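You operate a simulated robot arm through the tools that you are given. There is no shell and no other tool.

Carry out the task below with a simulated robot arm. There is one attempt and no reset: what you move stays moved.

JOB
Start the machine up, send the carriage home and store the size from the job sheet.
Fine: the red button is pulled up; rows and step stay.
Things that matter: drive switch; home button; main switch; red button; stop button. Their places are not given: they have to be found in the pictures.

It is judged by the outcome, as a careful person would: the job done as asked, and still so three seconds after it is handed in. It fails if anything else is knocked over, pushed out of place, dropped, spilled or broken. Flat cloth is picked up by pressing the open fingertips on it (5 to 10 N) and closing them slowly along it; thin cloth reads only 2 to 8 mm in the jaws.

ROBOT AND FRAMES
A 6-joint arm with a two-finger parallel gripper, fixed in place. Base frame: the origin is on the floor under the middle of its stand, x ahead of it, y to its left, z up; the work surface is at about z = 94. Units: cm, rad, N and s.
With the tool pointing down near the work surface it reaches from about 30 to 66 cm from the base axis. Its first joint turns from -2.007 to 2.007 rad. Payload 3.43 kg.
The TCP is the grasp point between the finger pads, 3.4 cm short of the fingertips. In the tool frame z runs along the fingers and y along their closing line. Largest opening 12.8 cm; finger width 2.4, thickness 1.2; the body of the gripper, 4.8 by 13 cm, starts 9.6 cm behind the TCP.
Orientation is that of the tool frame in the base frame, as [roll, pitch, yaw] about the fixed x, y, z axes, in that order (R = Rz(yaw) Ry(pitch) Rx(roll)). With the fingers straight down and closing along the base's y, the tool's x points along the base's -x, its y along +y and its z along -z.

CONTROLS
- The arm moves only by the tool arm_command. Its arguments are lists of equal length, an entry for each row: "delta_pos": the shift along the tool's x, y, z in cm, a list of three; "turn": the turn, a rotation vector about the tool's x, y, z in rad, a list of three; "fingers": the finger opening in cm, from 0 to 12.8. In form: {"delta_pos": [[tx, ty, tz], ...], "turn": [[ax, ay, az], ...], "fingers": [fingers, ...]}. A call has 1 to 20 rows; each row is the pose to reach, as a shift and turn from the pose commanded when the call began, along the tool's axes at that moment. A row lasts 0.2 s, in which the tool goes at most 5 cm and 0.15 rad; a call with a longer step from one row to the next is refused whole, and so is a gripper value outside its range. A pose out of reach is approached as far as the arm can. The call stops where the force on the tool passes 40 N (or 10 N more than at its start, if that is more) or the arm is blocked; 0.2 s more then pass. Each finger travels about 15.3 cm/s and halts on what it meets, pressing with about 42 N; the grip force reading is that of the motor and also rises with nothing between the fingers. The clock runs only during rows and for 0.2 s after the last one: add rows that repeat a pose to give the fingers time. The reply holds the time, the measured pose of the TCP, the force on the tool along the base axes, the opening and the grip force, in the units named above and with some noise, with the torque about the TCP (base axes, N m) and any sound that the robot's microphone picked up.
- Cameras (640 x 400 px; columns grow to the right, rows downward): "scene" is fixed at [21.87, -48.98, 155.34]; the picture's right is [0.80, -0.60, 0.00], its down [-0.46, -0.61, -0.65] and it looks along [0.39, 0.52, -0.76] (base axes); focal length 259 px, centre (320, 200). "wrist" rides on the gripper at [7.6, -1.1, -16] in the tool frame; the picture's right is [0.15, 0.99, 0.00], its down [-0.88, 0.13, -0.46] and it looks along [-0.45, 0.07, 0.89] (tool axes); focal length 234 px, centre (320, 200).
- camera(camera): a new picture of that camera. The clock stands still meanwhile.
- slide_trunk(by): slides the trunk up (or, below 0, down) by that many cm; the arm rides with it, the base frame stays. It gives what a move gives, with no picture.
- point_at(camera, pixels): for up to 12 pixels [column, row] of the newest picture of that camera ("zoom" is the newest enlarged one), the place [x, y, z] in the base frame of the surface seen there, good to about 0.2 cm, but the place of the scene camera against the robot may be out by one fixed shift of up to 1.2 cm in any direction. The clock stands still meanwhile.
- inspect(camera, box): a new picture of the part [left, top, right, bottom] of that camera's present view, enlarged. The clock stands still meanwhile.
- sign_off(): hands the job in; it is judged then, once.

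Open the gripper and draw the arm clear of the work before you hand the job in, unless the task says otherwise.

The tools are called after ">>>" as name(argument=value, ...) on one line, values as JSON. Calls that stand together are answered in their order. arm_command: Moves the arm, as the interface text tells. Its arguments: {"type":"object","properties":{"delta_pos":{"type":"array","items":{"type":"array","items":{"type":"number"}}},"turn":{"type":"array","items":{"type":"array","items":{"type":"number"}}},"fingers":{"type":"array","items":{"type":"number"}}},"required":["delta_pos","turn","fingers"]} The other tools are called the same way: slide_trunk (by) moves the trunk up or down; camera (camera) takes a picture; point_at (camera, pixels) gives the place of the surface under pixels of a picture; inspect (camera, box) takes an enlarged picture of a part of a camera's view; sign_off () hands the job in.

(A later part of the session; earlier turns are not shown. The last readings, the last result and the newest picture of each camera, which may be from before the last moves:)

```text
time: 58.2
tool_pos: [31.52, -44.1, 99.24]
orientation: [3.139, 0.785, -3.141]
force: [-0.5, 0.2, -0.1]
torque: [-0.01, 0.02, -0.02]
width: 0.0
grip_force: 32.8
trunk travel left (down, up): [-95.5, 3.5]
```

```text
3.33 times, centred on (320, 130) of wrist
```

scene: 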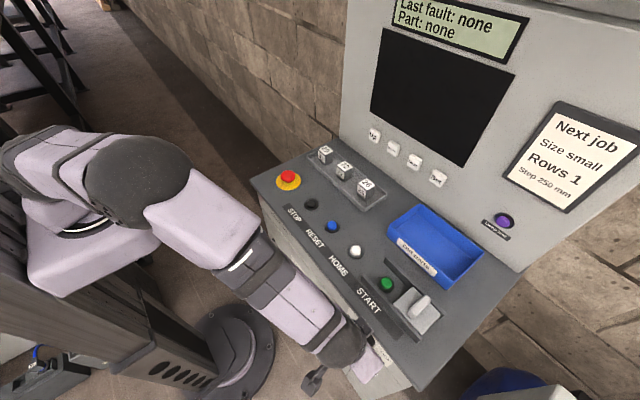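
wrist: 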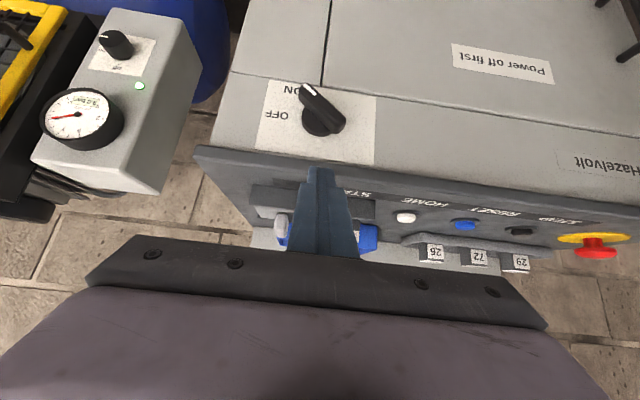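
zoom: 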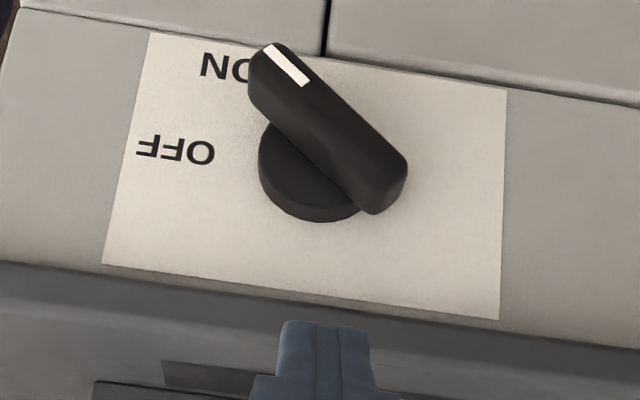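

>>> point_at(camera="zoom", pixels=[[270, 50], [303, 80], [252, 95], [288, 55], [405, 170], [370, 212], [310, 95], [380, 160], [285, 140], [340, 190]])

>>> camera(camera="scene")

```text
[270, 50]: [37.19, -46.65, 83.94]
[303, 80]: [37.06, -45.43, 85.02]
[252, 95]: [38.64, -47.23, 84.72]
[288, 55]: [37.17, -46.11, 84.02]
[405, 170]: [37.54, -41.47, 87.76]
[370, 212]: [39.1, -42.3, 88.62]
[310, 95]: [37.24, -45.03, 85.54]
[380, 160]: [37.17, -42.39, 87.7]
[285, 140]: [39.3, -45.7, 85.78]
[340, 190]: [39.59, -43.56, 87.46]
```

```text
taken
```

scene: 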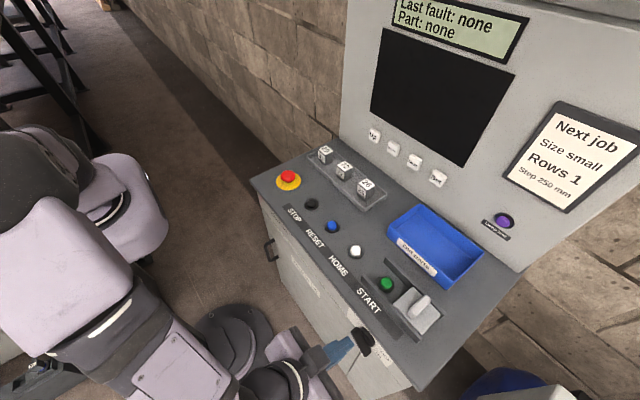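

The bar is now at about 40°, close to the ON direction. I let 3 seconds pass and check the screen again.

>>> arm_command(delta_pos=[[0, 0, 0], [0, 0, 0], [0, 0, 0], [0, 0, 0], [0, 0, 0], [0, 0, 0], [0, 0, 0], [0, 0, 0], [0, 0, 0], [0, 0, 0], [0, 0, 0], [0, 0, 0], [0, 0, 0], [0, 0, 0], [0, 0, 0]], turn=[[0, 0, 0], [0, 0, 0], [0, 0, 0], [0, 0, 0], [0, 0, 0], [0, 0, 0], [0, 0, 0], [0, 0, 0], [0, 0, 0], [0, 0, 0], [0, 0, 0], [0, 0, 0], [0, 0, 0], [0, 0, 0], [0, 0, 0]], fingers=[0, 0, 0, 0, 0, 0, 0, 0, 0, 0, 0, 0, 0, 0, 0])

>>> camera(camera="scene")

```text
time: 61.4
tool_pos: [31.54, -44.06, 99.24]
orientation: [3.138, 0.784, 3.141]
force: [-0.9, 0.2, 0.5]
torque: [-0.02, -0.02, 0.05]
width: 0.0
grip_force: 32.7
trunk travel left (down, up): [-95.5, 3.5]
```

```text
taken
```

scene: 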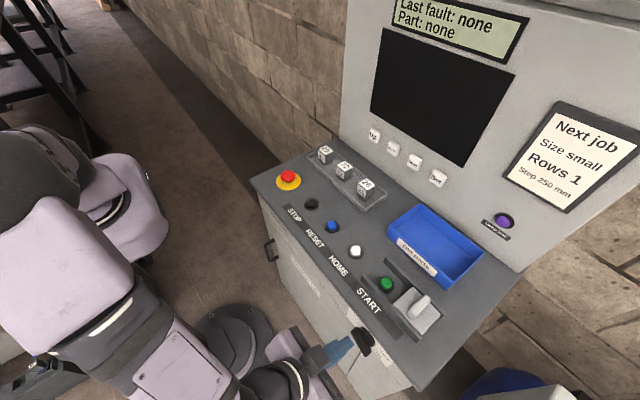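

Still dark. I'll test whether the main switch has more travel to a firm end stop: first position the tips above the marker end again.

>>> arm_command(delta_pos=[[0.05, -0.8, 2], [0.1, -1.6, 4], [0.15, -2.4, 6], [0.2, -3.0, 7.85]], turn=[[0, 0.12, 0], [0, 0.24, 0], [0, 0.36, 0], [0, 0.48, 0]], fingers=[0, 0, 0, 0])

>>> arm_command(delta_pos=[[0.6, 0, 1.9], [1.2, 0, 3.8], [1.5, 0, 4.8], [1.66, 0, 5.3], [1.8, 0, 5.8], [1.95, 0, 6.2], [1.95, 0, 6.2]], turn=[[0, 0, 0], [0, 0, 0], [0, 0, 0], [0, 0, 0], [0, 0, 0], [0, 0, 0], [0, 0, 0]], fingers=[0, 0, 0, 0, 0, 0, 0])

>>> inspect(camera="wrist", box=[260, 110, 400, 200])

>>> camera(camera="scene")

```text
time: 62.4
tool_pos: [36.98, -47.04, 93.29]
orientation: [3.14, 0.302, -3.141]
force: [-0.6, 0.5, -0.4]
torque: [-0.01, -0.01, 0.01]
width: 0.0
grip_force: 32.7
trunk travel left (down, up): [-95.5, 3.5]
```

```text
time: 64.0
tool_pos: [36.9, -47.01, 86.98]
orientation: [3.14, 0.305, -3.139]
force: [-0.3, -0.1, -0.1]
torque: [0.01, -0.04, -0.02]
width: 0.02
grip_force: 33.5
trunk travel left (down, up): [-95.5, 3.5]
```

```text
4.44 times, centred on (330, 155) of wrist
```

zoom: 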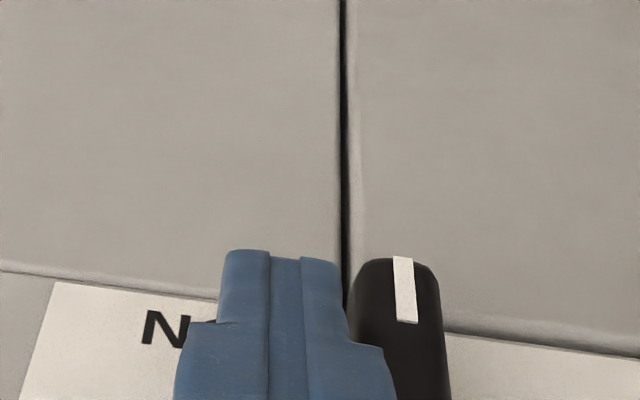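

```text
taken
```

scene: 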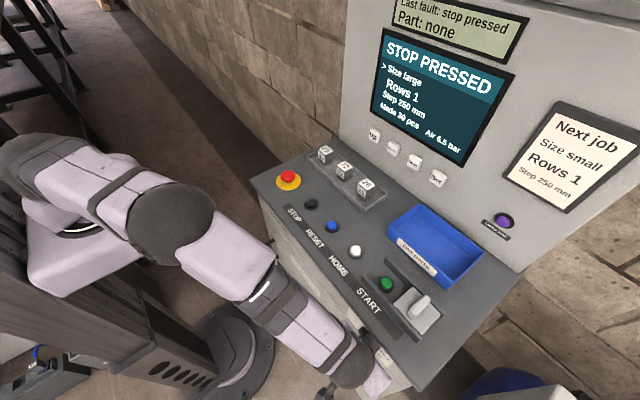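

The screen lit up: "STOP PRESSED, > Size large, Rows 1, Step 250 mm, Made 30 pcs, Air 6.5 bar", so the switch needed nearly 90°. I zoom in on the screen and then back off to view the switch.

>>> inspect(camera="scene", box=[360, 0, 530, 180])

>>> arm_command(delta_pos=[[-0.3, -0.5, -3], [-0.3, -0.5, -7], [0.5, 0, -11], [1, 1, -14], [1.5, 2, -14.5], [2, 2.5, -14]], turn=[[0, 0, 0], [0, 0, 0], [0, -0.12, 0], [0, -0.24, 0], [0, -0.36, 0], [0, -0.48, 0]], fingers=[0, 0, 0, 0, 0, 0])

>>> camera(camera="wrist")

>>> inspect(camera="wrist", box=[240, 70, 400, 190])

>>> camera(camera="scene")

```text
2.22 times, centred on (445, 90) of scene
```

zoom: 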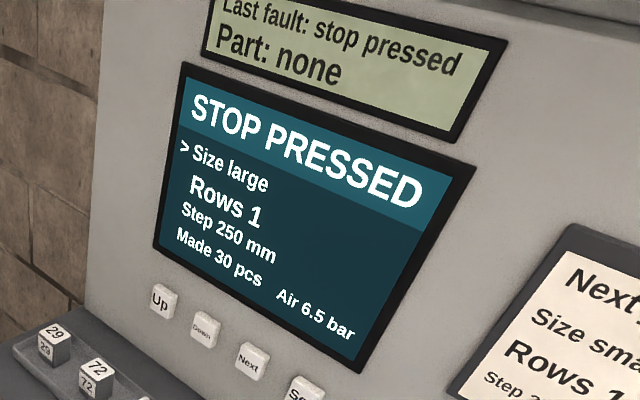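

```text
time: 65.4
tool_pos: [30.67, -44.6, 99.7]
orientation: [3.138, 0.786, 3.141]
force: [0.7, -0.8, 0.0]
torque: [-0.01, -0.04, 0.0]
width: 0.0
grip_force: 32.7
trunk travel left (down, up): [-95.5, 3.5]
```

```text
taken
```

wrist: 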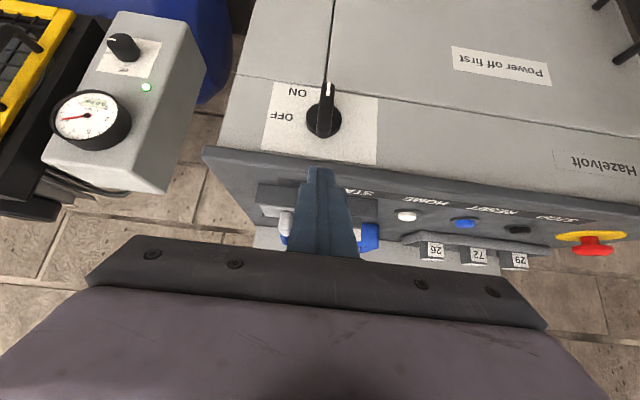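

```text
3.33 times, centred on (320, 130) of wrist
```

zoom: 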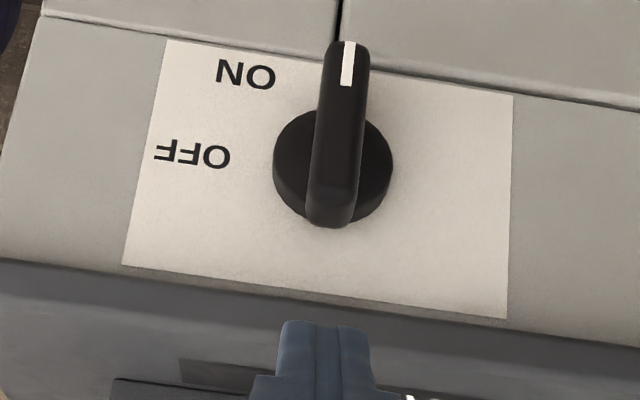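

```text
taken
```

scene: 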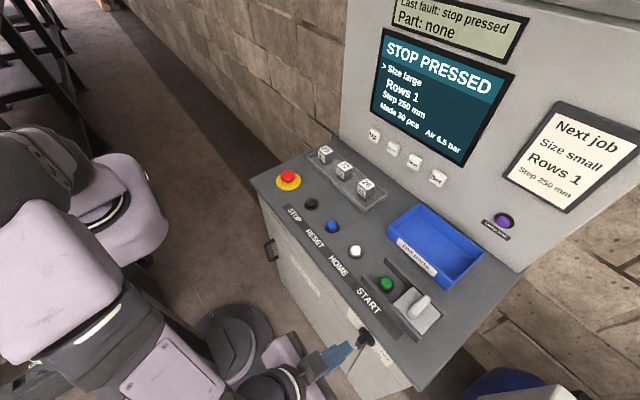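

The switch now stands vertical (ON) and the display reads STOP PRESSED, with the red button presumably still latched and to be pulled up. I move over toward the red button through a safe height with the tool turned straight down.

>>> arm_command(delta_pos=[[-2.3, 3.9, -0.45], [-4.6, 7.7, -0.9], [-6.9, 11.6, -1.35], [-9.2, 15.5, -1.8], [-11.5, 19.4, -2.25], [-13.7, 23.2, -2.7], [-16, 27.1, -3.15], [-18.3, 31, -3.6], [-20.6, 34.9, -4.05], [-22.9, 38.7, -4.5], [-25.2, 42.6, -4.95]], turn=[[0, 0.0714, 0], [0, 0.143, 0], [0, 0.214, 0], [0, 0.286, 0], [0, 0.357, 0], [0, 0.428, 0], [0, 0.5, 0], [0, 0.571, 0], [0, 0.643, 0], [0, 0.714, 0], [0, 0.785, 0]], fingers=[0, 0, 0, 0, 0, 2, 4, 6, 7, 7, 7])

>>> camera(camera="wrist")

>>> inspect(camera="wrist", box=[180, 100, 400, 220])

```text
time: 67.8
tool_pos: [45.12, -1.77, 121.08]
orientation: [3.141, -0.004, -3.139]
force: [0.4, -0.5, -0.3]
torque: [-0.04, 0.05, -0.02]
width: 6.98
grip_force: 0.1
trunk travel left (down, up): [-95.5, 3.5]
```

```text
taken
```

wrist: 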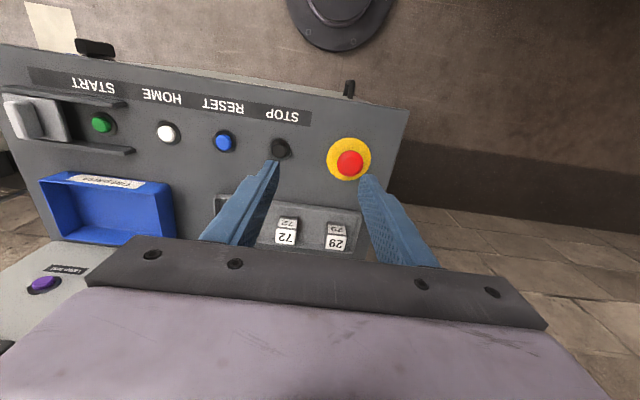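

```text
2.91 times, centred on (290, 160) of wrist
```

zoom: 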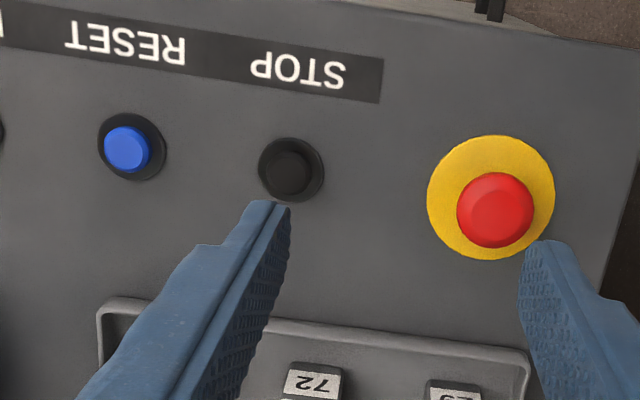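

I take exact points on the red head and the yellow disc for the grip.

>>> point_at(camera="zoom", pixels=[[497, 212], [460, 212], [530, 212], [497, 178], [497, 243], [435, 190], [550, 185], [290, 172], [127, 148]])

```text
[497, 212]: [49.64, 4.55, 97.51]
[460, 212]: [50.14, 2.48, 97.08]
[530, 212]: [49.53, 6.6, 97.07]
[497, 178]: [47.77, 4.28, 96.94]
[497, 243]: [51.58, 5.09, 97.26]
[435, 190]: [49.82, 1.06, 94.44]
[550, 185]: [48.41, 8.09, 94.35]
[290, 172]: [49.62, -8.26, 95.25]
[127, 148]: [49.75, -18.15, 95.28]
```

Red head centre is (49.65,4.55), radius ~2.1, top z 97.5. I move above it, descend with 7 cm opening so the tips reach z≈95.1, and then close.

>>> arm_command(delta_pos=[[-2.2, 3.1, 3], [-4.53, 6.32, 6], [-4.53, 6.32, 10.5], [-4.53, 6.32, 15], [-4.53, 6.32, 18.5], [-4.53, 6.32, 21], [-4.53, 6.32, 22.6], [-4.53, 6.32, 22.6]], turn=[[0, 0, 0], [0, 0, 0], [0, 0, 0], [0, 0, 0], [0, 0, 0], [0, 0, 0], [0, 0, 0], [0, 0, 0]], fingers=[7, 7, 7, 7, 7, 7, 7, 7])

>>> camera(camera="wrist")

>>> inspect(camera="scene", box=[240, 130, 340, 220])

```text
time: 69.6
tool_pos: [49.59, 4.54, 98.51]
orientation: [3.139, -0.001, -3.141]
force: [-0.2, -1.0, 0.0]
torque: [0.0, -0.01, -0.02]
width: 7.01
grip_force: 0.1
trunk travel left (down, up): [-95.5, 3.5]
```

```text
taken
```

wrist: 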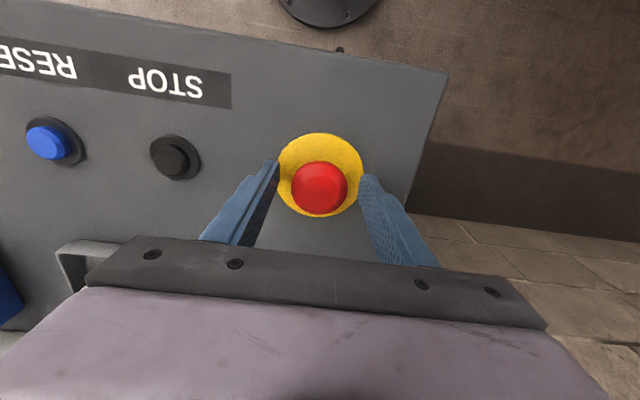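

```text
4.44 times, centred on (290, 175) of scene
```

zoom: 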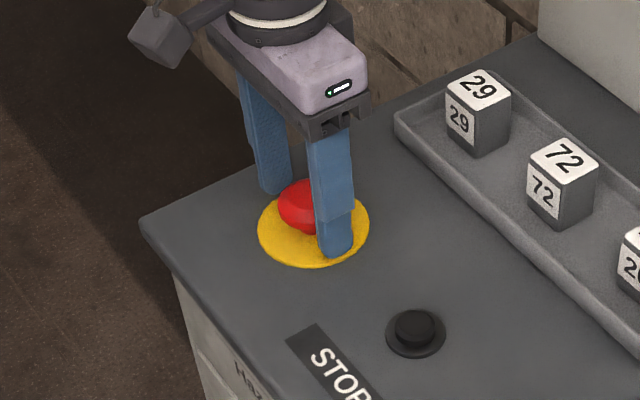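

The fingers straddle the red head symmetrically. I close on it and hold.

>>> arm_command(delta_pos=[[0, 0, 0], [0, 0, 0], [0, 0, 0]], turn=[[0, 0, 0], [0, 0, 0], [0, 0, 0]], fingers=[4.5, 3.5, 3.0])

```text
time: 70.4
tool_pos: [49.57, 4.4, 98.56]
orientation: [-3.141, -0.002, -3.14]
force: [0.2, 0.1, -1.9]
torque: [-0.03, -0.15, -0.01]
width: 4.68
grip_force: 44.5
trunk travel left (down, up): [-95.5, 3.5]
```

Gripped at width 4.68 with 44 N. I pull straight up in small steps and watch the force.

>>> arm_command(delta_pos=[[0, 0, -0.2], [0, 0, -0.4], [0, 0, -0.6], [0, 0, -0.8], [0, 0, -1.0], [0, 0, -1.0]], turn=[[0, 0, 0], [0, 0, 0], [0, 0, 0], [0, 0, 0], [0, 0, 0], [0, 0, 0]], fingers=[3.0, 3.0, 3.0, 3.0, 3.0, 3.0])

>>> camera(camera="scene")

>>> inspect(camera="scene", box=[240, 130, 340, 220])

```text
time: 71.8
tool_pos: [49.6, 4.5, 99.37]
orientation: [3.139, -0.004, -3.139]
force: [-0.8, 3.8, -12.6]
torque: [0.09, -1.15, 0.05]
width: 4.75
grip_force: 44.9
trunk travel left (down, up): [-95.5, 3.5]
heard: click
```

```text
taken
```

scene: 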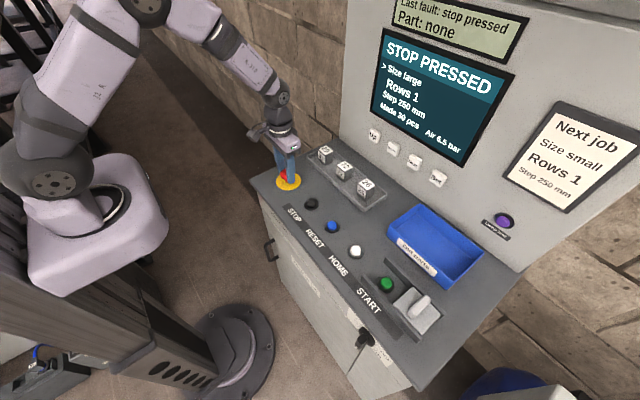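

```text
4.44 times, centred on (290, 175) of scene
```

zoom: 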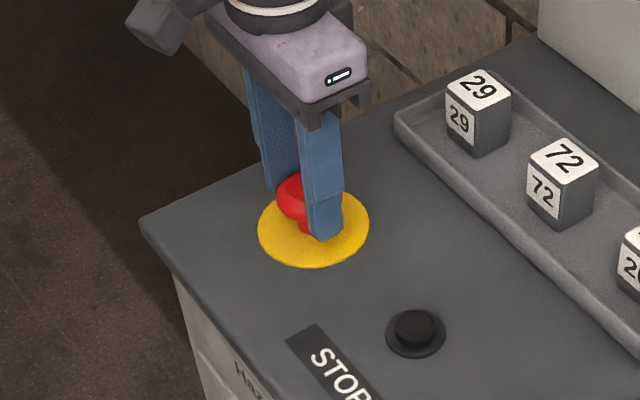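

A click was heard, so the red button came up. I open the fingers in place and lift clear, then look again.

>>> arm_command(delta_pos=[[0, 0, 0], [0, 0, 0], [0, 0, -3], [0, 0, -7], [0, 0, -11]], turn=[[0, 0, 0], [0, 0, 0], [0, 0, 0], [0, 0, 0], [0, 0, 0]], fingers=[7, 7, 7, 7, 7])

>>> camera(camera="scene")

>>> camera(camera="wrist")

>>> inspect(camera="scene", box=[240, 130, 340, 220])

>>> point_at(camera="wrist", pixels=[[327, 165], [327, 170], [325, 160]])

```text
time: 73.0
tool_pos: [49.47, 4.44, 110.51]
orientation: [3.139, 0.0, -3.14]
force: [0.5, 0.6, -0.4]
torque: [-0.01, -0.02, 0.0]
width: 7.0
grip_force: 0.0
trunk travel left (down, up): [-95.5, 3.5]
```

```text
taken
```

scene: 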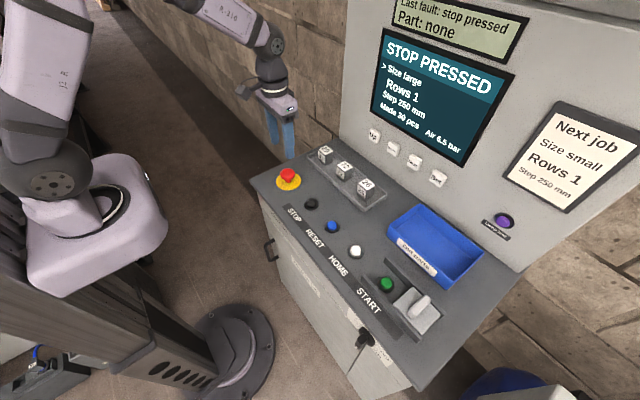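

```text
taken
```

wrist: 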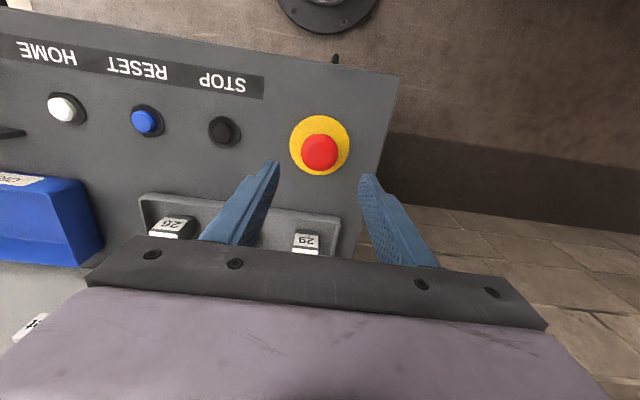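

```text
4.44 times, centred on (290, 175) of scene
```

zoom: 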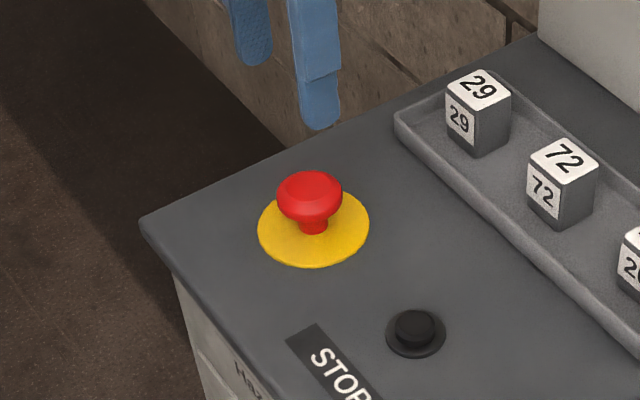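

```text
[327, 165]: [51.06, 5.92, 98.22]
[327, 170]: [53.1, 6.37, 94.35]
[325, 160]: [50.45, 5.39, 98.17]
```

The red button is now up (top z 98.2 vs 97.5 before); the screen still holds the "STOP PRESSED" message, to be cleared with RESET (blue). I close the fingers and move above the blue button at (49.75,-18.15).

>>> arm_command(delta_pos=[[-0.05, -4, 0], [-0.1, -8, 0], [-0.16, -12, 0], [-0.2, -16, 0], [-0.25, -20, 2], [-0.28, -22.6, 5], [-0.28, -22.6, 8], [-0.28, -22.6, 8]], turn=[[0, 0, 0], [0, 0, 0], [0, 0, 0], [0, 0, 0], [0, 0, 0], [0, 0, 0], [0, 0, 0], [0, 0, 0]], fingers=[5, 3, 1, 0, 0, 0, 0, 0])

>>> camera(camera="wrist")

>>> inspect(camera="scene", box=[280, 170, 400, 270])

>>> point_at(camera="wrist", pixels=[[322, 158], [300, 150], [230, 150]])

```text
time: 74.8
tool_pos: [49.99, -18.22, 102.42]
orientation: [3.141, 0.0, -3.14]
force: [0.2, 0.5, 0.2]
torque: [-0.01, 0.01, -0.01]
width: 0.0
grip_force: 33.3
trunk travel left (down, up): [-95.5, 3.5]
```

```text
taken
```

wrist: 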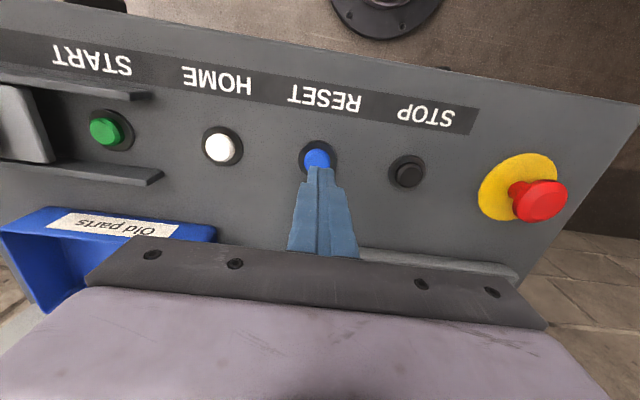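

```text
4.00 times, centred on (340, 220) of scene
```

zoom: 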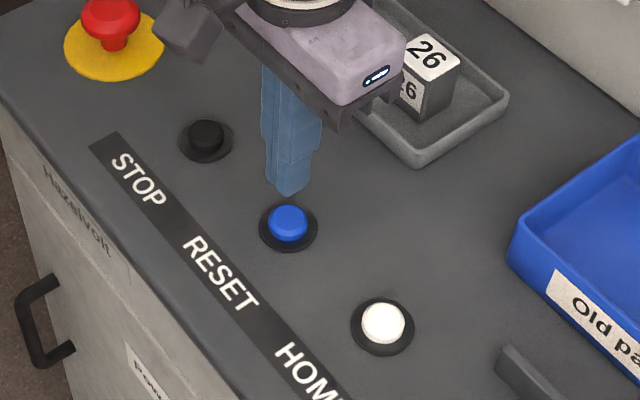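

```text
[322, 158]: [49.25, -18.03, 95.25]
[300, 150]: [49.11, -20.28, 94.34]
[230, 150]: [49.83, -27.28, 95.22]
```

The tips are centred over the blue RESET button (tip z≈99, button top 95.3). I press down gently in small steps and release upward.

>>> arm_command(delta_pos=[[0, 0, 2], [0, 0, 3.3], [0, 0, 3.7], [0, 0, 3.9], [0, 0, 4.1], [0, 0, 4.3], [0, 0, 4.5]], turn=[[0, 0, 0], [0, 0, 0], [0, 0, 0], [0, 0, 0], [0, 0, 0], [0, 0, 0], [0, 0, 0]], fingers=[0, 0, 0, 0, 0, 0, 0])

>>> camera(camera="scene")

```text
time: 76.4
tool_pos: [49.91, -18.22, 98.25]
orientation: [3.141, 0.003, 3.141]
force: [1.6, -0.9, 11.5]
torque: [-0.03, -0.05, 0.08]
width: 0.01
grip_force: 33.3
trunk travel left (down, up): [-95.5, 3.5]
heard: click
```

```text
taken
```

scene: 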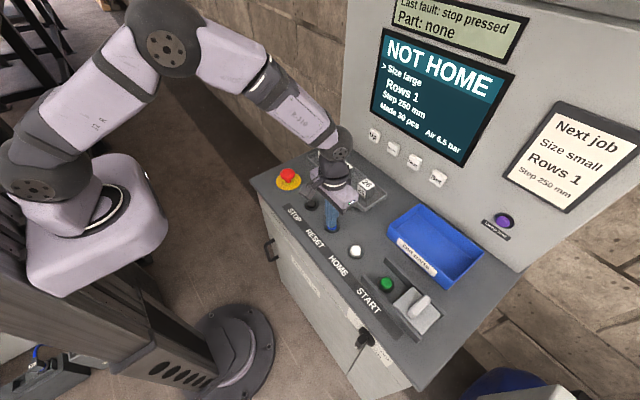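

RESET clicked and the display now shows "NOT HOME". I lift off and move above the white HOME button, then check the alignment.

>>> arm_command(delta_pos=[[0, 0, -2], [0, 0, -4.5], [0, -4, -5], [0, -8, -5], [0, -9.8, -4.5], [0, -9.8, -4]], turn=[[0, 0, 0], [0, 0, 0], [0, 0, 0], [0, 0, 0], [0, 0, 0], [0, 0, 0]], fingers=[0, 0, 0, 0, 0, 0])

>>> camera(camera="wrist")

>>> inspect(camera="wrist", box=[250, 100, 390, 200])

>>> camera(camera="scene")

```text
time: 77.8
tool_pos: [49.83, -27.98, 102.05]
orientation: [3.141, -0.001, -3.14]
force: [0.0, 0.2, -0.3]
torque: [-0.05, 0.02, -0.02]
width: 0.0
grip_force: 33.0
trunk travel left (down, up): [-95.5, 3.5]
```

```text
taken
```

wrist: 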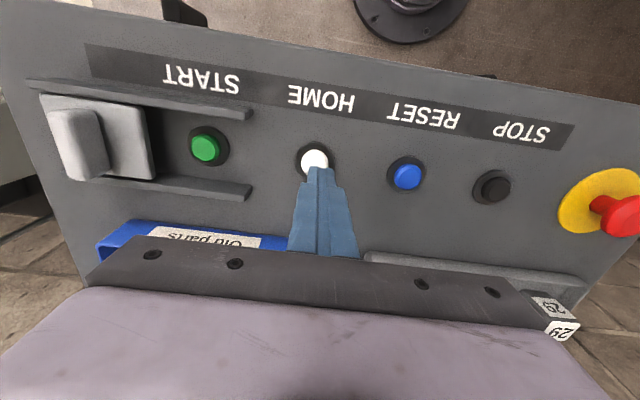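

```text
4.00 times, centred on (320, 150) of wrist
```

zoom: 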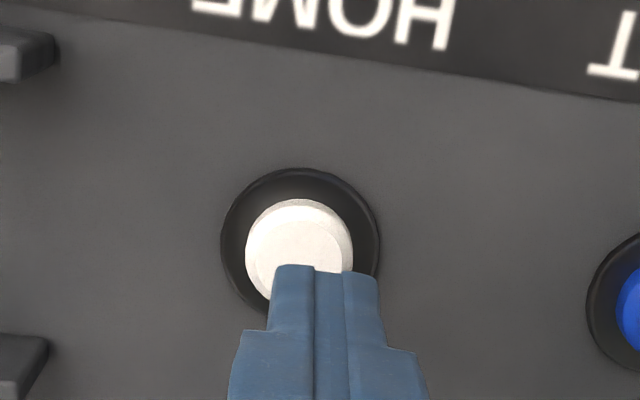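

```text
taken
```

scene: 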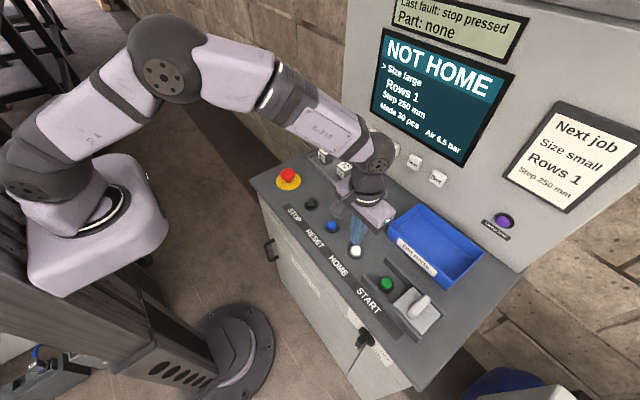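

The tips line up with the white HOME button (zoom centre (300,250)). I press it as I did RESET.

>>> arm_command(delta_pos=[[0, -0.1, 2], [0, -0.1, 3.0], [0, -0.1, 3.4], [0, -0.1, 3.6], [0, -0.1, 3.8], [0, -0.1, 4.0], [0, -0.1, 4.15]], turn=[[0, 0, 0], [0, 0, 0], [0, 0, 0], [0, 0, 0], [0, 0, 0], [0, 0, 0], [0, 0, 0]], fingers=[0, 0, 0, 0, 0, 0, 0])

>>> camera(camera="scene")

```text
time: 79.4
tool_pos: [49.81, -28.05, 98.15]
orientation: [3.142, 0.003, -3.141]
force: [-2.7, 0.4, 16.4]
torque: [0.02, 0.14, 0.02]
width: 0.01
grip_force: 33.2
trunk travel left (down, up): [-95.5, 3.5]
heard: click
```

```text
taken
```

scene: 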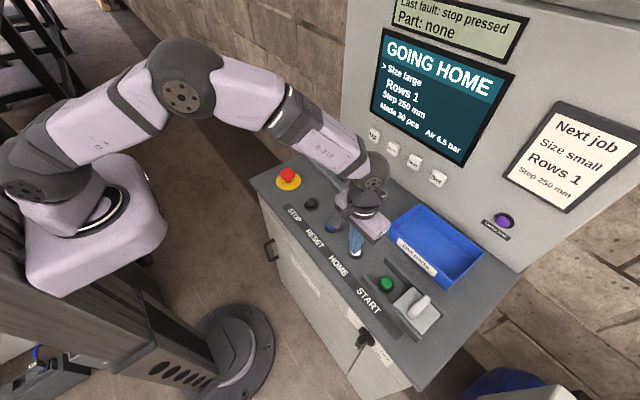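

The display shows "GOING HOME". I release, back off, and watch whether it completes.

>>> arm_command(delta_pos=[[0, 0, -2], [0, 0, -5], [0, 0, -9], [0, 0, -13], [0, 0, -16], [0, 0, -16], [0, 0, -16], [0, 0, -16], [0, 0, -16], [0, 0, -16]], turn=[[0, 0, 0], [0, 0, 0], [0, 0, 0], [0, 0, 0], [0, 0, 0], [0, 0, 0], [0, 0, 0], [0, 0, 0], [0, 0, 0], [0, 0, 0]], fingers=[0, 0, 0, 0, 0, 0, 0, 0, 0, 0])

>>> camera(camera="scene")

```text
time: 81.6
tool_pos: [49.81, -28.04, 113.86]
orientation: [3.141, -0.002, -3.139]
force: [-0.5, -0.4, 0.2]
torque: [0.0, -0.01, 0.02]
width: 0.02
grip_force: 33.2
trunk travel left (down, up): [-95.5, 3.5]
```

```text
taken
```

scene: 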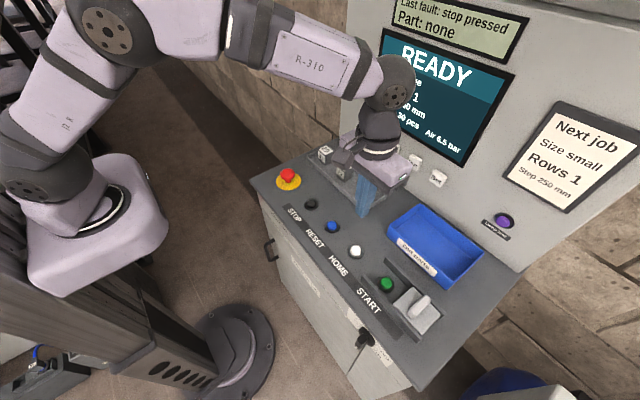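

The display shows READY, so the carriage is home. Now the size: job sheet says small, display large with the cursor on Size; I turn the tool toward the panel to view and locate the keys.

>>> arm_command(delta_pos=[[0.2, 1.5, -1], [0.4, 3, -2], [0.7, 4.5, -3], [0.9, 6, -4], [1.1, 7.5, -5], [1.3, 9, -6], [1.6, 10.5, -7], [1.8, 12, -7.5], [2, 13, -8]], turn=[[0, -0.133, 0], [0, -0.266, 0], [0, -0.4, 0], [0, -0.533, 0], [0, -0.666, 0], [0, -0.8, 0], [0, -0.933, 0], [0, -1.066, 0], [0, -1.2, 0]], fingers=[0, 0, 0, 0, 0, 0, 0, 0, 0])

>>> camera(camera="wrist")

>>> camera(camera="scene")

```text
time: 83.6
tool_pos: [47.8, -15.23, 121.82]
orientation: [3.137, 1.201, 3.137]
force: [0.0, 0.3, -0.9]
torque: [-0.01, 0.0, 0.0]
width: 0.0
grip_force: 32.6
trunk travel left (down, up): [-95.5, 3.5]
```

```text
taken
```

wrist: 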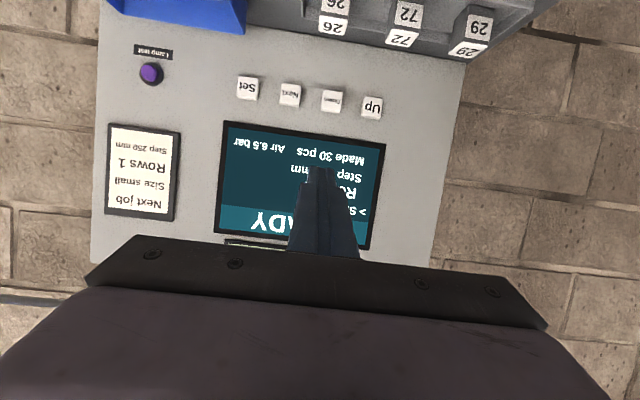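

```text
taken
```

scene: 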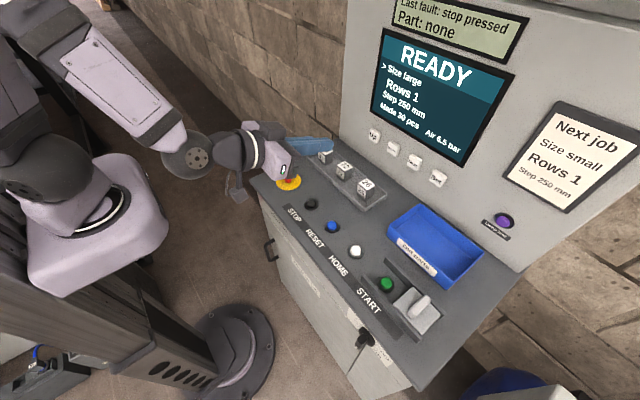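

READY with the cursor on "Size large". I measure the keys Up (372,106), Down (332,101), Next (290,95), Set (247,88) and nearby block tops.

>>> point_at(camera="wrist", pixels=[[372, 106], [332, 101], [290, 95], [247, 88], [332, 90], [332, 111], [322, 100], [342, 102], [350, 125], [405, 15], [332, 10], [310, 80]])

>>> inspect(camera="wrist", box=[220, 60, 400, 140])

```text
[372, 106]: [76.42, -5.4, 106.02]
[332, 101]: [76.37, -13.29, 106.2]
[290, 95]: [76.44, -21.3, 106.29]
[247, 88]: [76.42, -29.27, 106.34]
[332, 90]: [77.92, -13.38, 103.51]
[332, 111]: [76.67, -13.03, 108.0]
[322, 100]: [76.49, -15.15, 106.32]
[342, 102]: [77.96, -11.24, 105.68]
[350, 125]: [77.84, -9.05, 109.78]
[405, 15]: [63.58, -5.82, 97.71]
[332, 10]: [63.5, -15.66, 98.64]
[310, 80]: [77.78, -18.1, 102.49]
```

```text
3.56 times, centred on (310, 100) of wrist
```

zoom: 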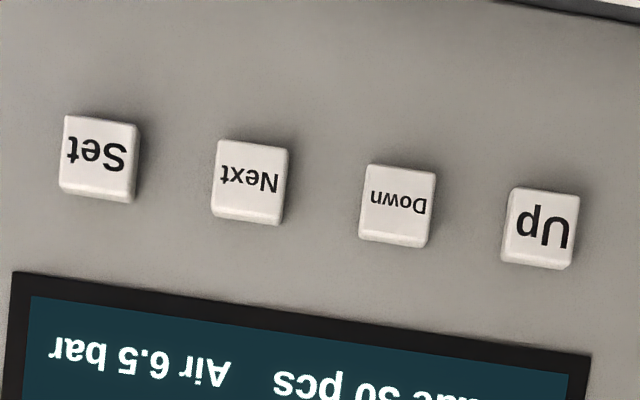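

Key faces are at x=76.4, z≈106.2, ~3.6 cm wide, centres y: Up -5.3, Down -13.25, Next -21.25, Set -29.2. I bring the closed tips in front of the Down key, stopping about 0.6 cm short.

>>> arm_command(delta_pos=[[0.9, 0.3, 4], [1.85, 0.7, 8], [2.8, 1.0, 12], [3.7, 1.3, 16], [4.6, 1.7, 20], [5.55, 1.98, 23.8], [5.4, 1.98, 26.2], [5.24, 1.98, 28.2], [5.24, 1.98, 28.2]], turn=[[0, 0, 0], [0, 0, 0], [0, 0, 0], [0, 0, 0], [0, 0, 0], [0, 0, 0], [0, 0, 0], [0, 0, 0], [0, 0, 0]], fingers=[0, 0, 0, 0, 0, 0, 0, 0, 0])

>>> camera(camera="wrist")

>>> camera(camera="scene")

```text
time: 85.6
tool_pos: [72.14, -13.11, 106.72]
orientation: [3.135, 1.2, 3.137]
force: [0.7, -0.6, 0.6]
torque: [-0.01, 0.01, 0.0]
width: 0.0
grip_force: 33.1
trunk travel left (down, up): [-95.5, 3.5]
```

```text
taken
```

wrist: 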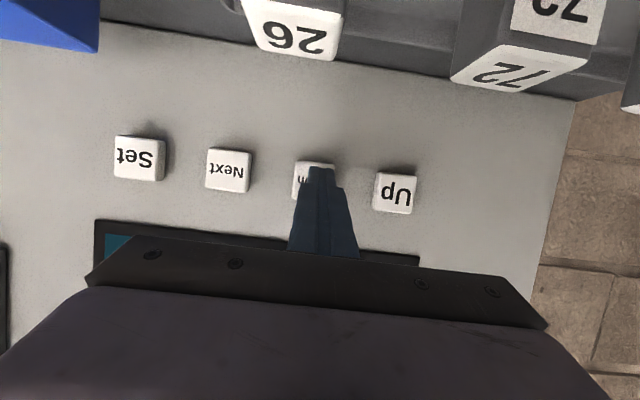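

```text
taken
```

scene: 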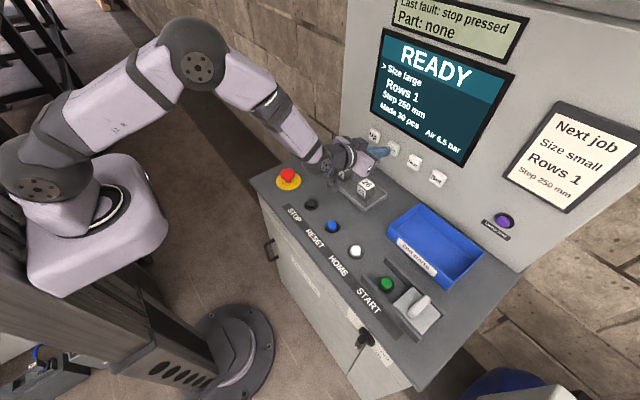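

The tips face the Down key. I push forward in small steps to press it once and then withdraw.

>>> arm_command(delta_pos=[[-0.18, -0.1, 0.47], [-0.25, -0.1, 0.65], [-0.33, -0.1, 0.84], [-0.4, -0.1, 1.03], [-0.45, -0.1, 1.17], [-0.18, -0.1, 0.47], [0, -0.1, 0]], turn=[[0, 0, 0], [0, 0, 0], [0, 0, 0], [0, 0, 0], [0, 0, 0], [0, 0, 0], [0, 0, 0]], fingers=[0, 0, 0, 0, 0, 0, 0])

>>> camera(camera="scene")

>>> inspect(camera="scene", box=[360, 0, 530, 180])

```text
time: 87.2
tool_pos: [72.17, -13.2, 106.65]
orientation: [3.135, 1.2, 3.135]
force: [0.4, -0.5, 0.6]
torque: [-0.02, 0.02, -0.01]
width: 0.0
grip_force: 33.2
trunk travel left (down, up): [-95.5, 3.5]
heard: click
```

```text
taken
```

scene: 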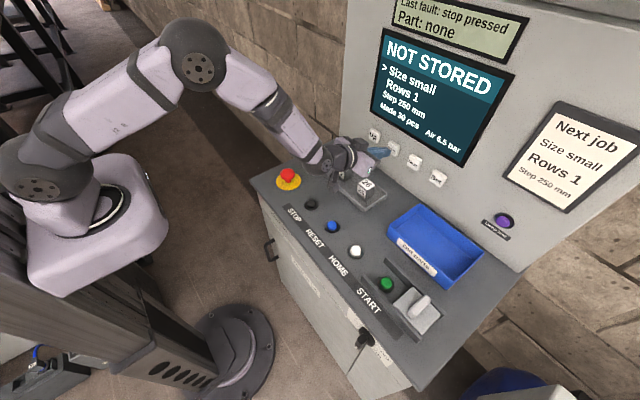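

```text
2.22 times, centred on (445, 90) of scene
```

zoom: 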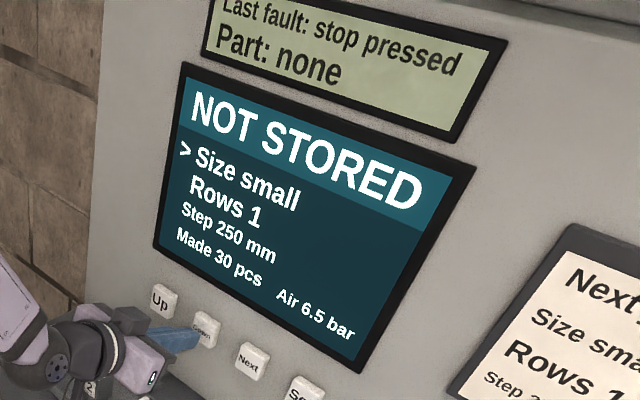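

The display now shows "Size small – NOT STORED". I back off 3 cm, shift to the Set key at y≈-29.2 and stop just in front of it.

>>> arm_command(delta_pos=[[1.09, 0, -2.8], [1.09, -4, -2.8], [1.09, -8, -2.8], [1.09, -12, -2.8], [1.09, -16, -2.8], [0, -16, 0], [0, -16, 0]], turn=[[0, 0, 0], [0, 0, 0], [0, 0, 0], [0, 0, 0], [0, 0, 0], [0, 0, 0], [0, 0, 0]], fingers=[0, 0, 0, 0, 0, 0, 0])

>>> camera(camera="wrist")

```text
time: 88.8
tool_pos: [72.14, -29.29, 106.71]
orientation: [3.133, 1.199, 3.136]
force: [0.1, -0.1, 0.6]
torque: [0.04, 0.0, 0.03]
width: 0.01
grip_force: 33.2
trunk travel left (down, up): [-95.5, 3.5]
```

```text
taken
```

wrist: 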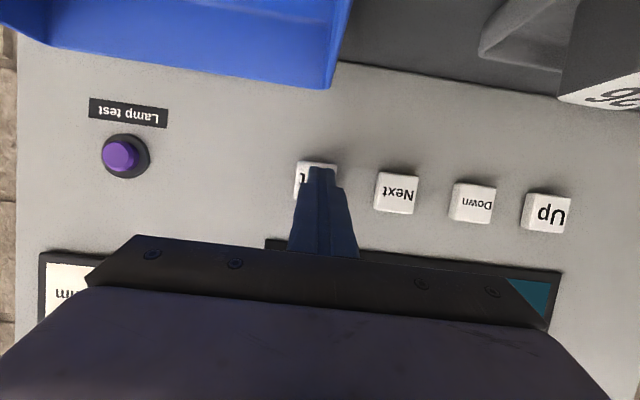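

The tips (318,170) are in front of the Set key just as they were with Down. I press it once and withdraw.

>>> arm_command(delta_pos=[[-0.18, 0, 0.47], [-0.25, 0, 0.65], [-0.33, 0, 0.84], [-0.4, 0, 1.03], [-0.45, 0, 1.17], [-0.18, 0, 0.47], [0, 0, 0], [1.09, 0, -2.8]], turn=[[0, 0, 0], [0, 0, 0], [0, 0, 0], [0, 0, 0], [0, 0, 0], [0, 0, 0], [0, 0, 0], [0, 0, 0]], fingers=[0, 0, 0, 0, 0, 0, 0, 0])

>>> camera(camera="scene")

>>> inspect(camera="scene", box=[360, 0, 530, 180])

```text
time: 90.6
tool_pos: [69.23, -29.16, 106.73]
orientation: [3.137, 1.202, 3.139]
force: [-0.7, 0.8, 0.8]
torque: [0.0, 0.03, -0.03]
width: 0.0
grip_force: 32.8
trunk travel left (down, up): [-95.5, 3.5]
heard: click
```

```text
taken
```

scene: 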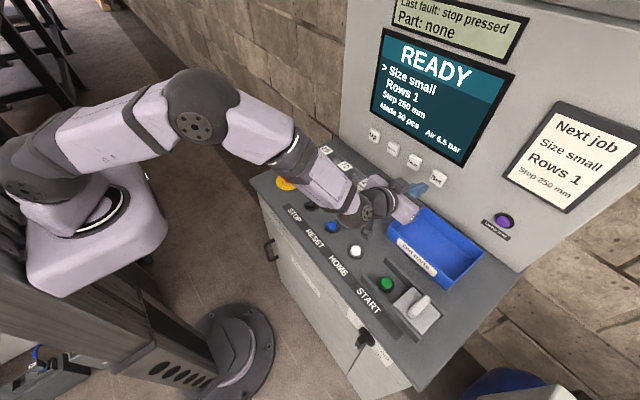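

```text
2.22 times, centred on (445, 90) of scene
```

zoom: 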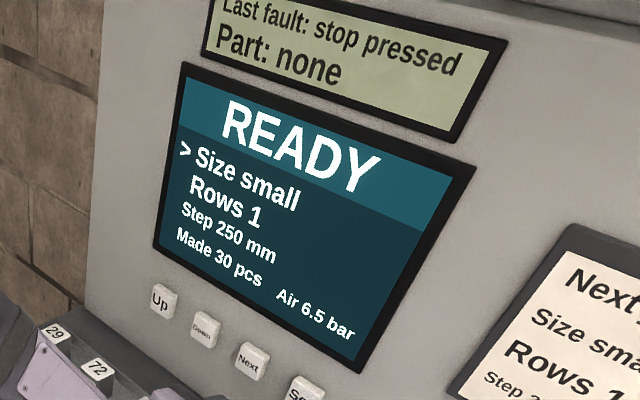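

READY with Size small stored, Rows 1 and Step 250 unchanged. I slid the START cover earlier without needing it, so I'll put it back: first I retreat from the panel, then go to the -y side of the cover's fin.

>>> arm_command(delta_pos=[[-0.8, -0.4, -4], [-1.6, -0.9, -8], [-2.4, -1.4, -12.2], [-3.2, -1.9, -16.4], [-4, -2.4, -20.6], [-4.7, -2.8, -24.6]], turn=[[0, 0, 0], [0, 0.12, 0], [0, 0.24, 0], [0, 0.36, 0], [0, 0.48, 0], [0, 0.6, 0]], fingers=[0, 0, 0, 0, 0, 0])

>>> arm_command(delta_pos=[[1.5, -4.7, 2], [3, -9.4, 4], [4.5, -14, 6], [6.06, -18.7, 7.97], [8, -18.7, 10.8], [8, -18.7, 10.8]], turn=[[0, 0, 0], [0, 0, 0], [0, 0, 0], [0, 0, 0], [0, 0, 0], [0, 0, 0]], fingers=[0, 0, 0, 0, 0, 0])

>>> camera(camera="wrist")

>>> camera(camera="scene")

```text
time: 92.0
tool_pos: [47.85, -32.01, 119.94]
orientation: [3.138, 0.598, 3.141]
force: [-0.1, -0.1, -0.9]
torque: [-0.01, 0.0, 0.01]
width: 0.03
grip_force: 32.6
trunk travel left (down, up): [-95.5, 3.5]
```

```text
refused: row 1 steps farther than a row can; nothing moved
```

```text
taken
```

wrist: 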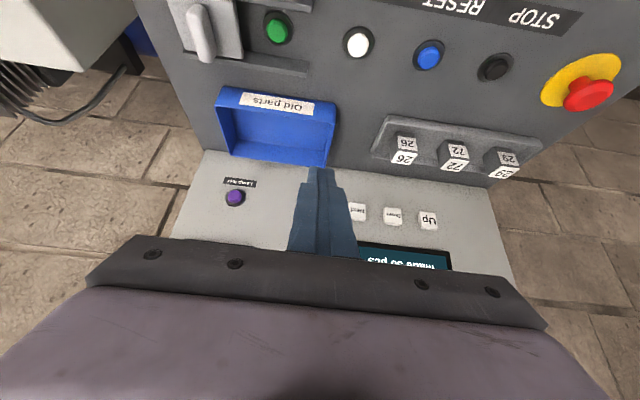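

```text
taken
```

scene: 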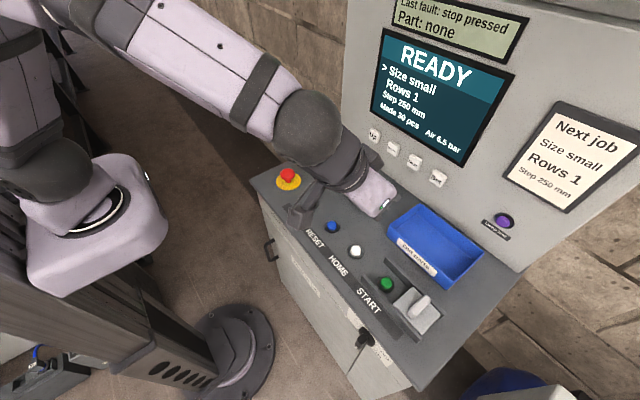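

The second move was refused for too long a step; I resend it with smaller steps.

>>> arm_command(delta_pos=[[1.2, -3.7, 1.6], [2.4, -7.5, 3.2], [3.6, -11.2, 4.8], [4.8, -15, 6.4], [6.06, -18.7, 7.97], [8, -18.7, 10.8], [8, -18.7, 10.8]], turn=[[0, 0, 0], [0, 0, 0], [0, 0, 0], [0, 0, 0], [0, 0, 0], [0, 0, 0], [0, 0, 0]], fingers=[0, 0, 0, 0, 0, 0, 0])

>>> camera(camera="wrist")

>>> inspect(camera="wrist", box=[220, 60, 440, 200])

```text
time: 93.6
tool_pos: [47.44, -50.77, 106.46]
orientation: [3.137, 0.599, -3.141]
force: [-0.9, -0.2, -0.2]
torque: [-0.01, 0.0, -0.02]
width: 0.01
grip_force: 33.0
trunk travel left (down, up): [-95.5, 3.5]
```

```text
taken
```

wrist: 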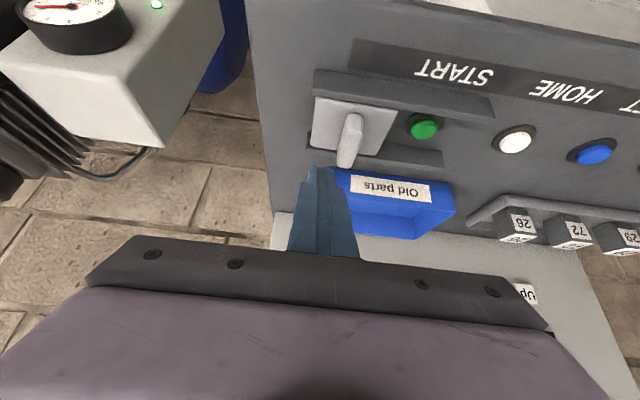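

```text
2.86 times, centred on (330, 130) of wrist
```

zoom: 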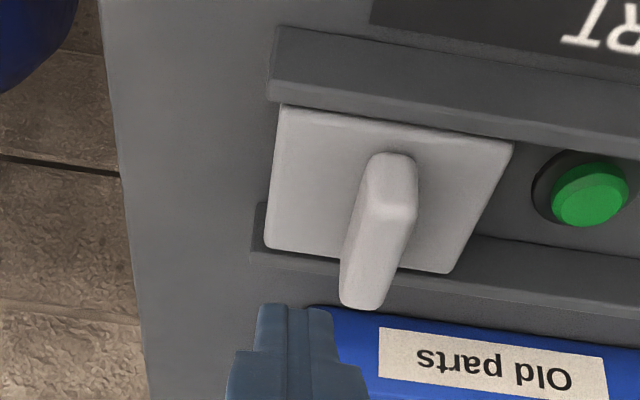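

I measure the fin's -y face and the bin's front edge before lowering.

>>> point_at(camera="zoom", pixels=[[385, 180], [365, 260], [360, 215], [355, 300], [400, 160], [290, 120], [268, 235], [320, 315], [600, 345], [505, 150], [300, 180]])

```text
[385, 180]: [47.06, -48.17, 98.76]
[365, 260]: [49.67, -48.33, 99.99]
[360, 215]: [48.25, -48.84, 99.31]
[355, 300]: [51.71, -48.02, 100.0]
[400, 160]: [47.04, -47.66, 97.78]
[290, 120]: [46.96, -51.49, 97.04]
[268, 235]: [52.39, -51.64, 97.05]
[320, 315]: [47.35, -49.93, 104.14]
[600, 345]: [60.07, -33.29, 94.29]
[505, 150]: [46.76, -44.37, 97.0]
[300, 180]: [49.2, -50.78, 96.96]
```

The fin's -y face is at y≈-48.9 and the plate needs to go back 8.7 cm. I lower the tips to z≈98.6 behind the fin and push +y in 1 cm steps to a final tool y of -41.4.

>>> arm_command(delta_pos=[[1.4, 0, 2.1], [2.85, 0, 4.17], [2.85, 0.6, 4.17], [2.85, 1.6, 4.17], [2.85, 2.6, 4.17], [2.85, 3.6, 4.17], [2.85, 4.6, 4.17], [2.85, 5.6, 4.17], [2.85, 6.6, 4.17], [2.85, 7.6, 4.17], [2.85, 8.4, 4.17], [2.85, 8.9, 4.17], [2.85, 9.25, 4.17], [2.85, 9.25, 4.17]], turn=[[0, 0, 0], [0, 0, 0], [0, 0, 0], [0, 0, 0], [0, 0, 0], [0, 0, 0], [0, 0, 0], [0, 0, 0], [0, 0, 0], [0, 0, 0], [0, 0, 0], [0, 0, 0], [0, 0, 0], [0, 0, 0]], fingers=[0, 0, 0, 0, 0, 0, 0, 0, 0, 0, 0, 0, 0, 0])

>>> camera(camera="wrist")

>>> camera(camera="scene")

```text
time: 96.6
tool_pos: [47.63, -41.48, 101.45]
orientation: [3.14, 0.599, -3.139]
force: [0.4, 0.1, 0.6]
torque: [-0.01, -0.02, -0.03]
width: 0.0
grip_force: 33.0
trunk travel left (down, up): [-95.5, 3.5]
```

```text
taken
```

wrist: 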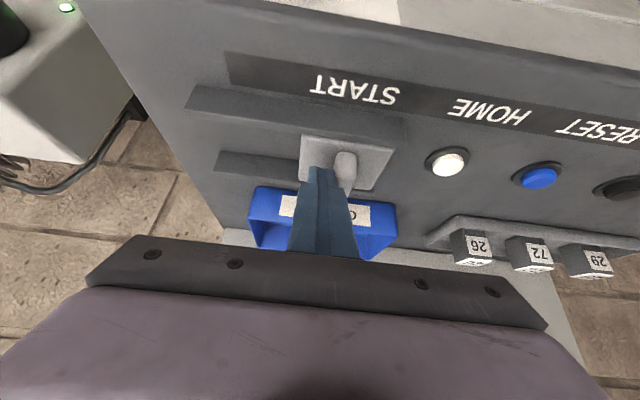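

```text
taken
```

scene: 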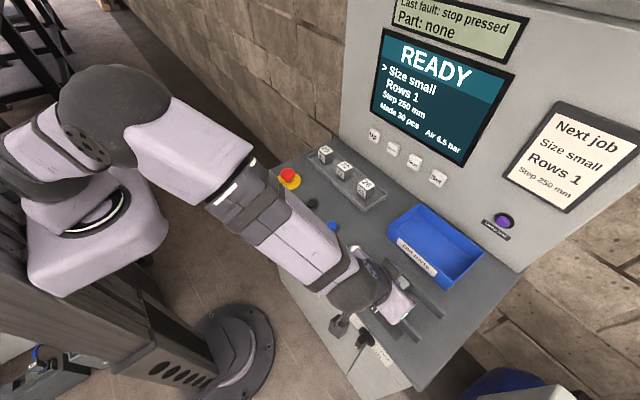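

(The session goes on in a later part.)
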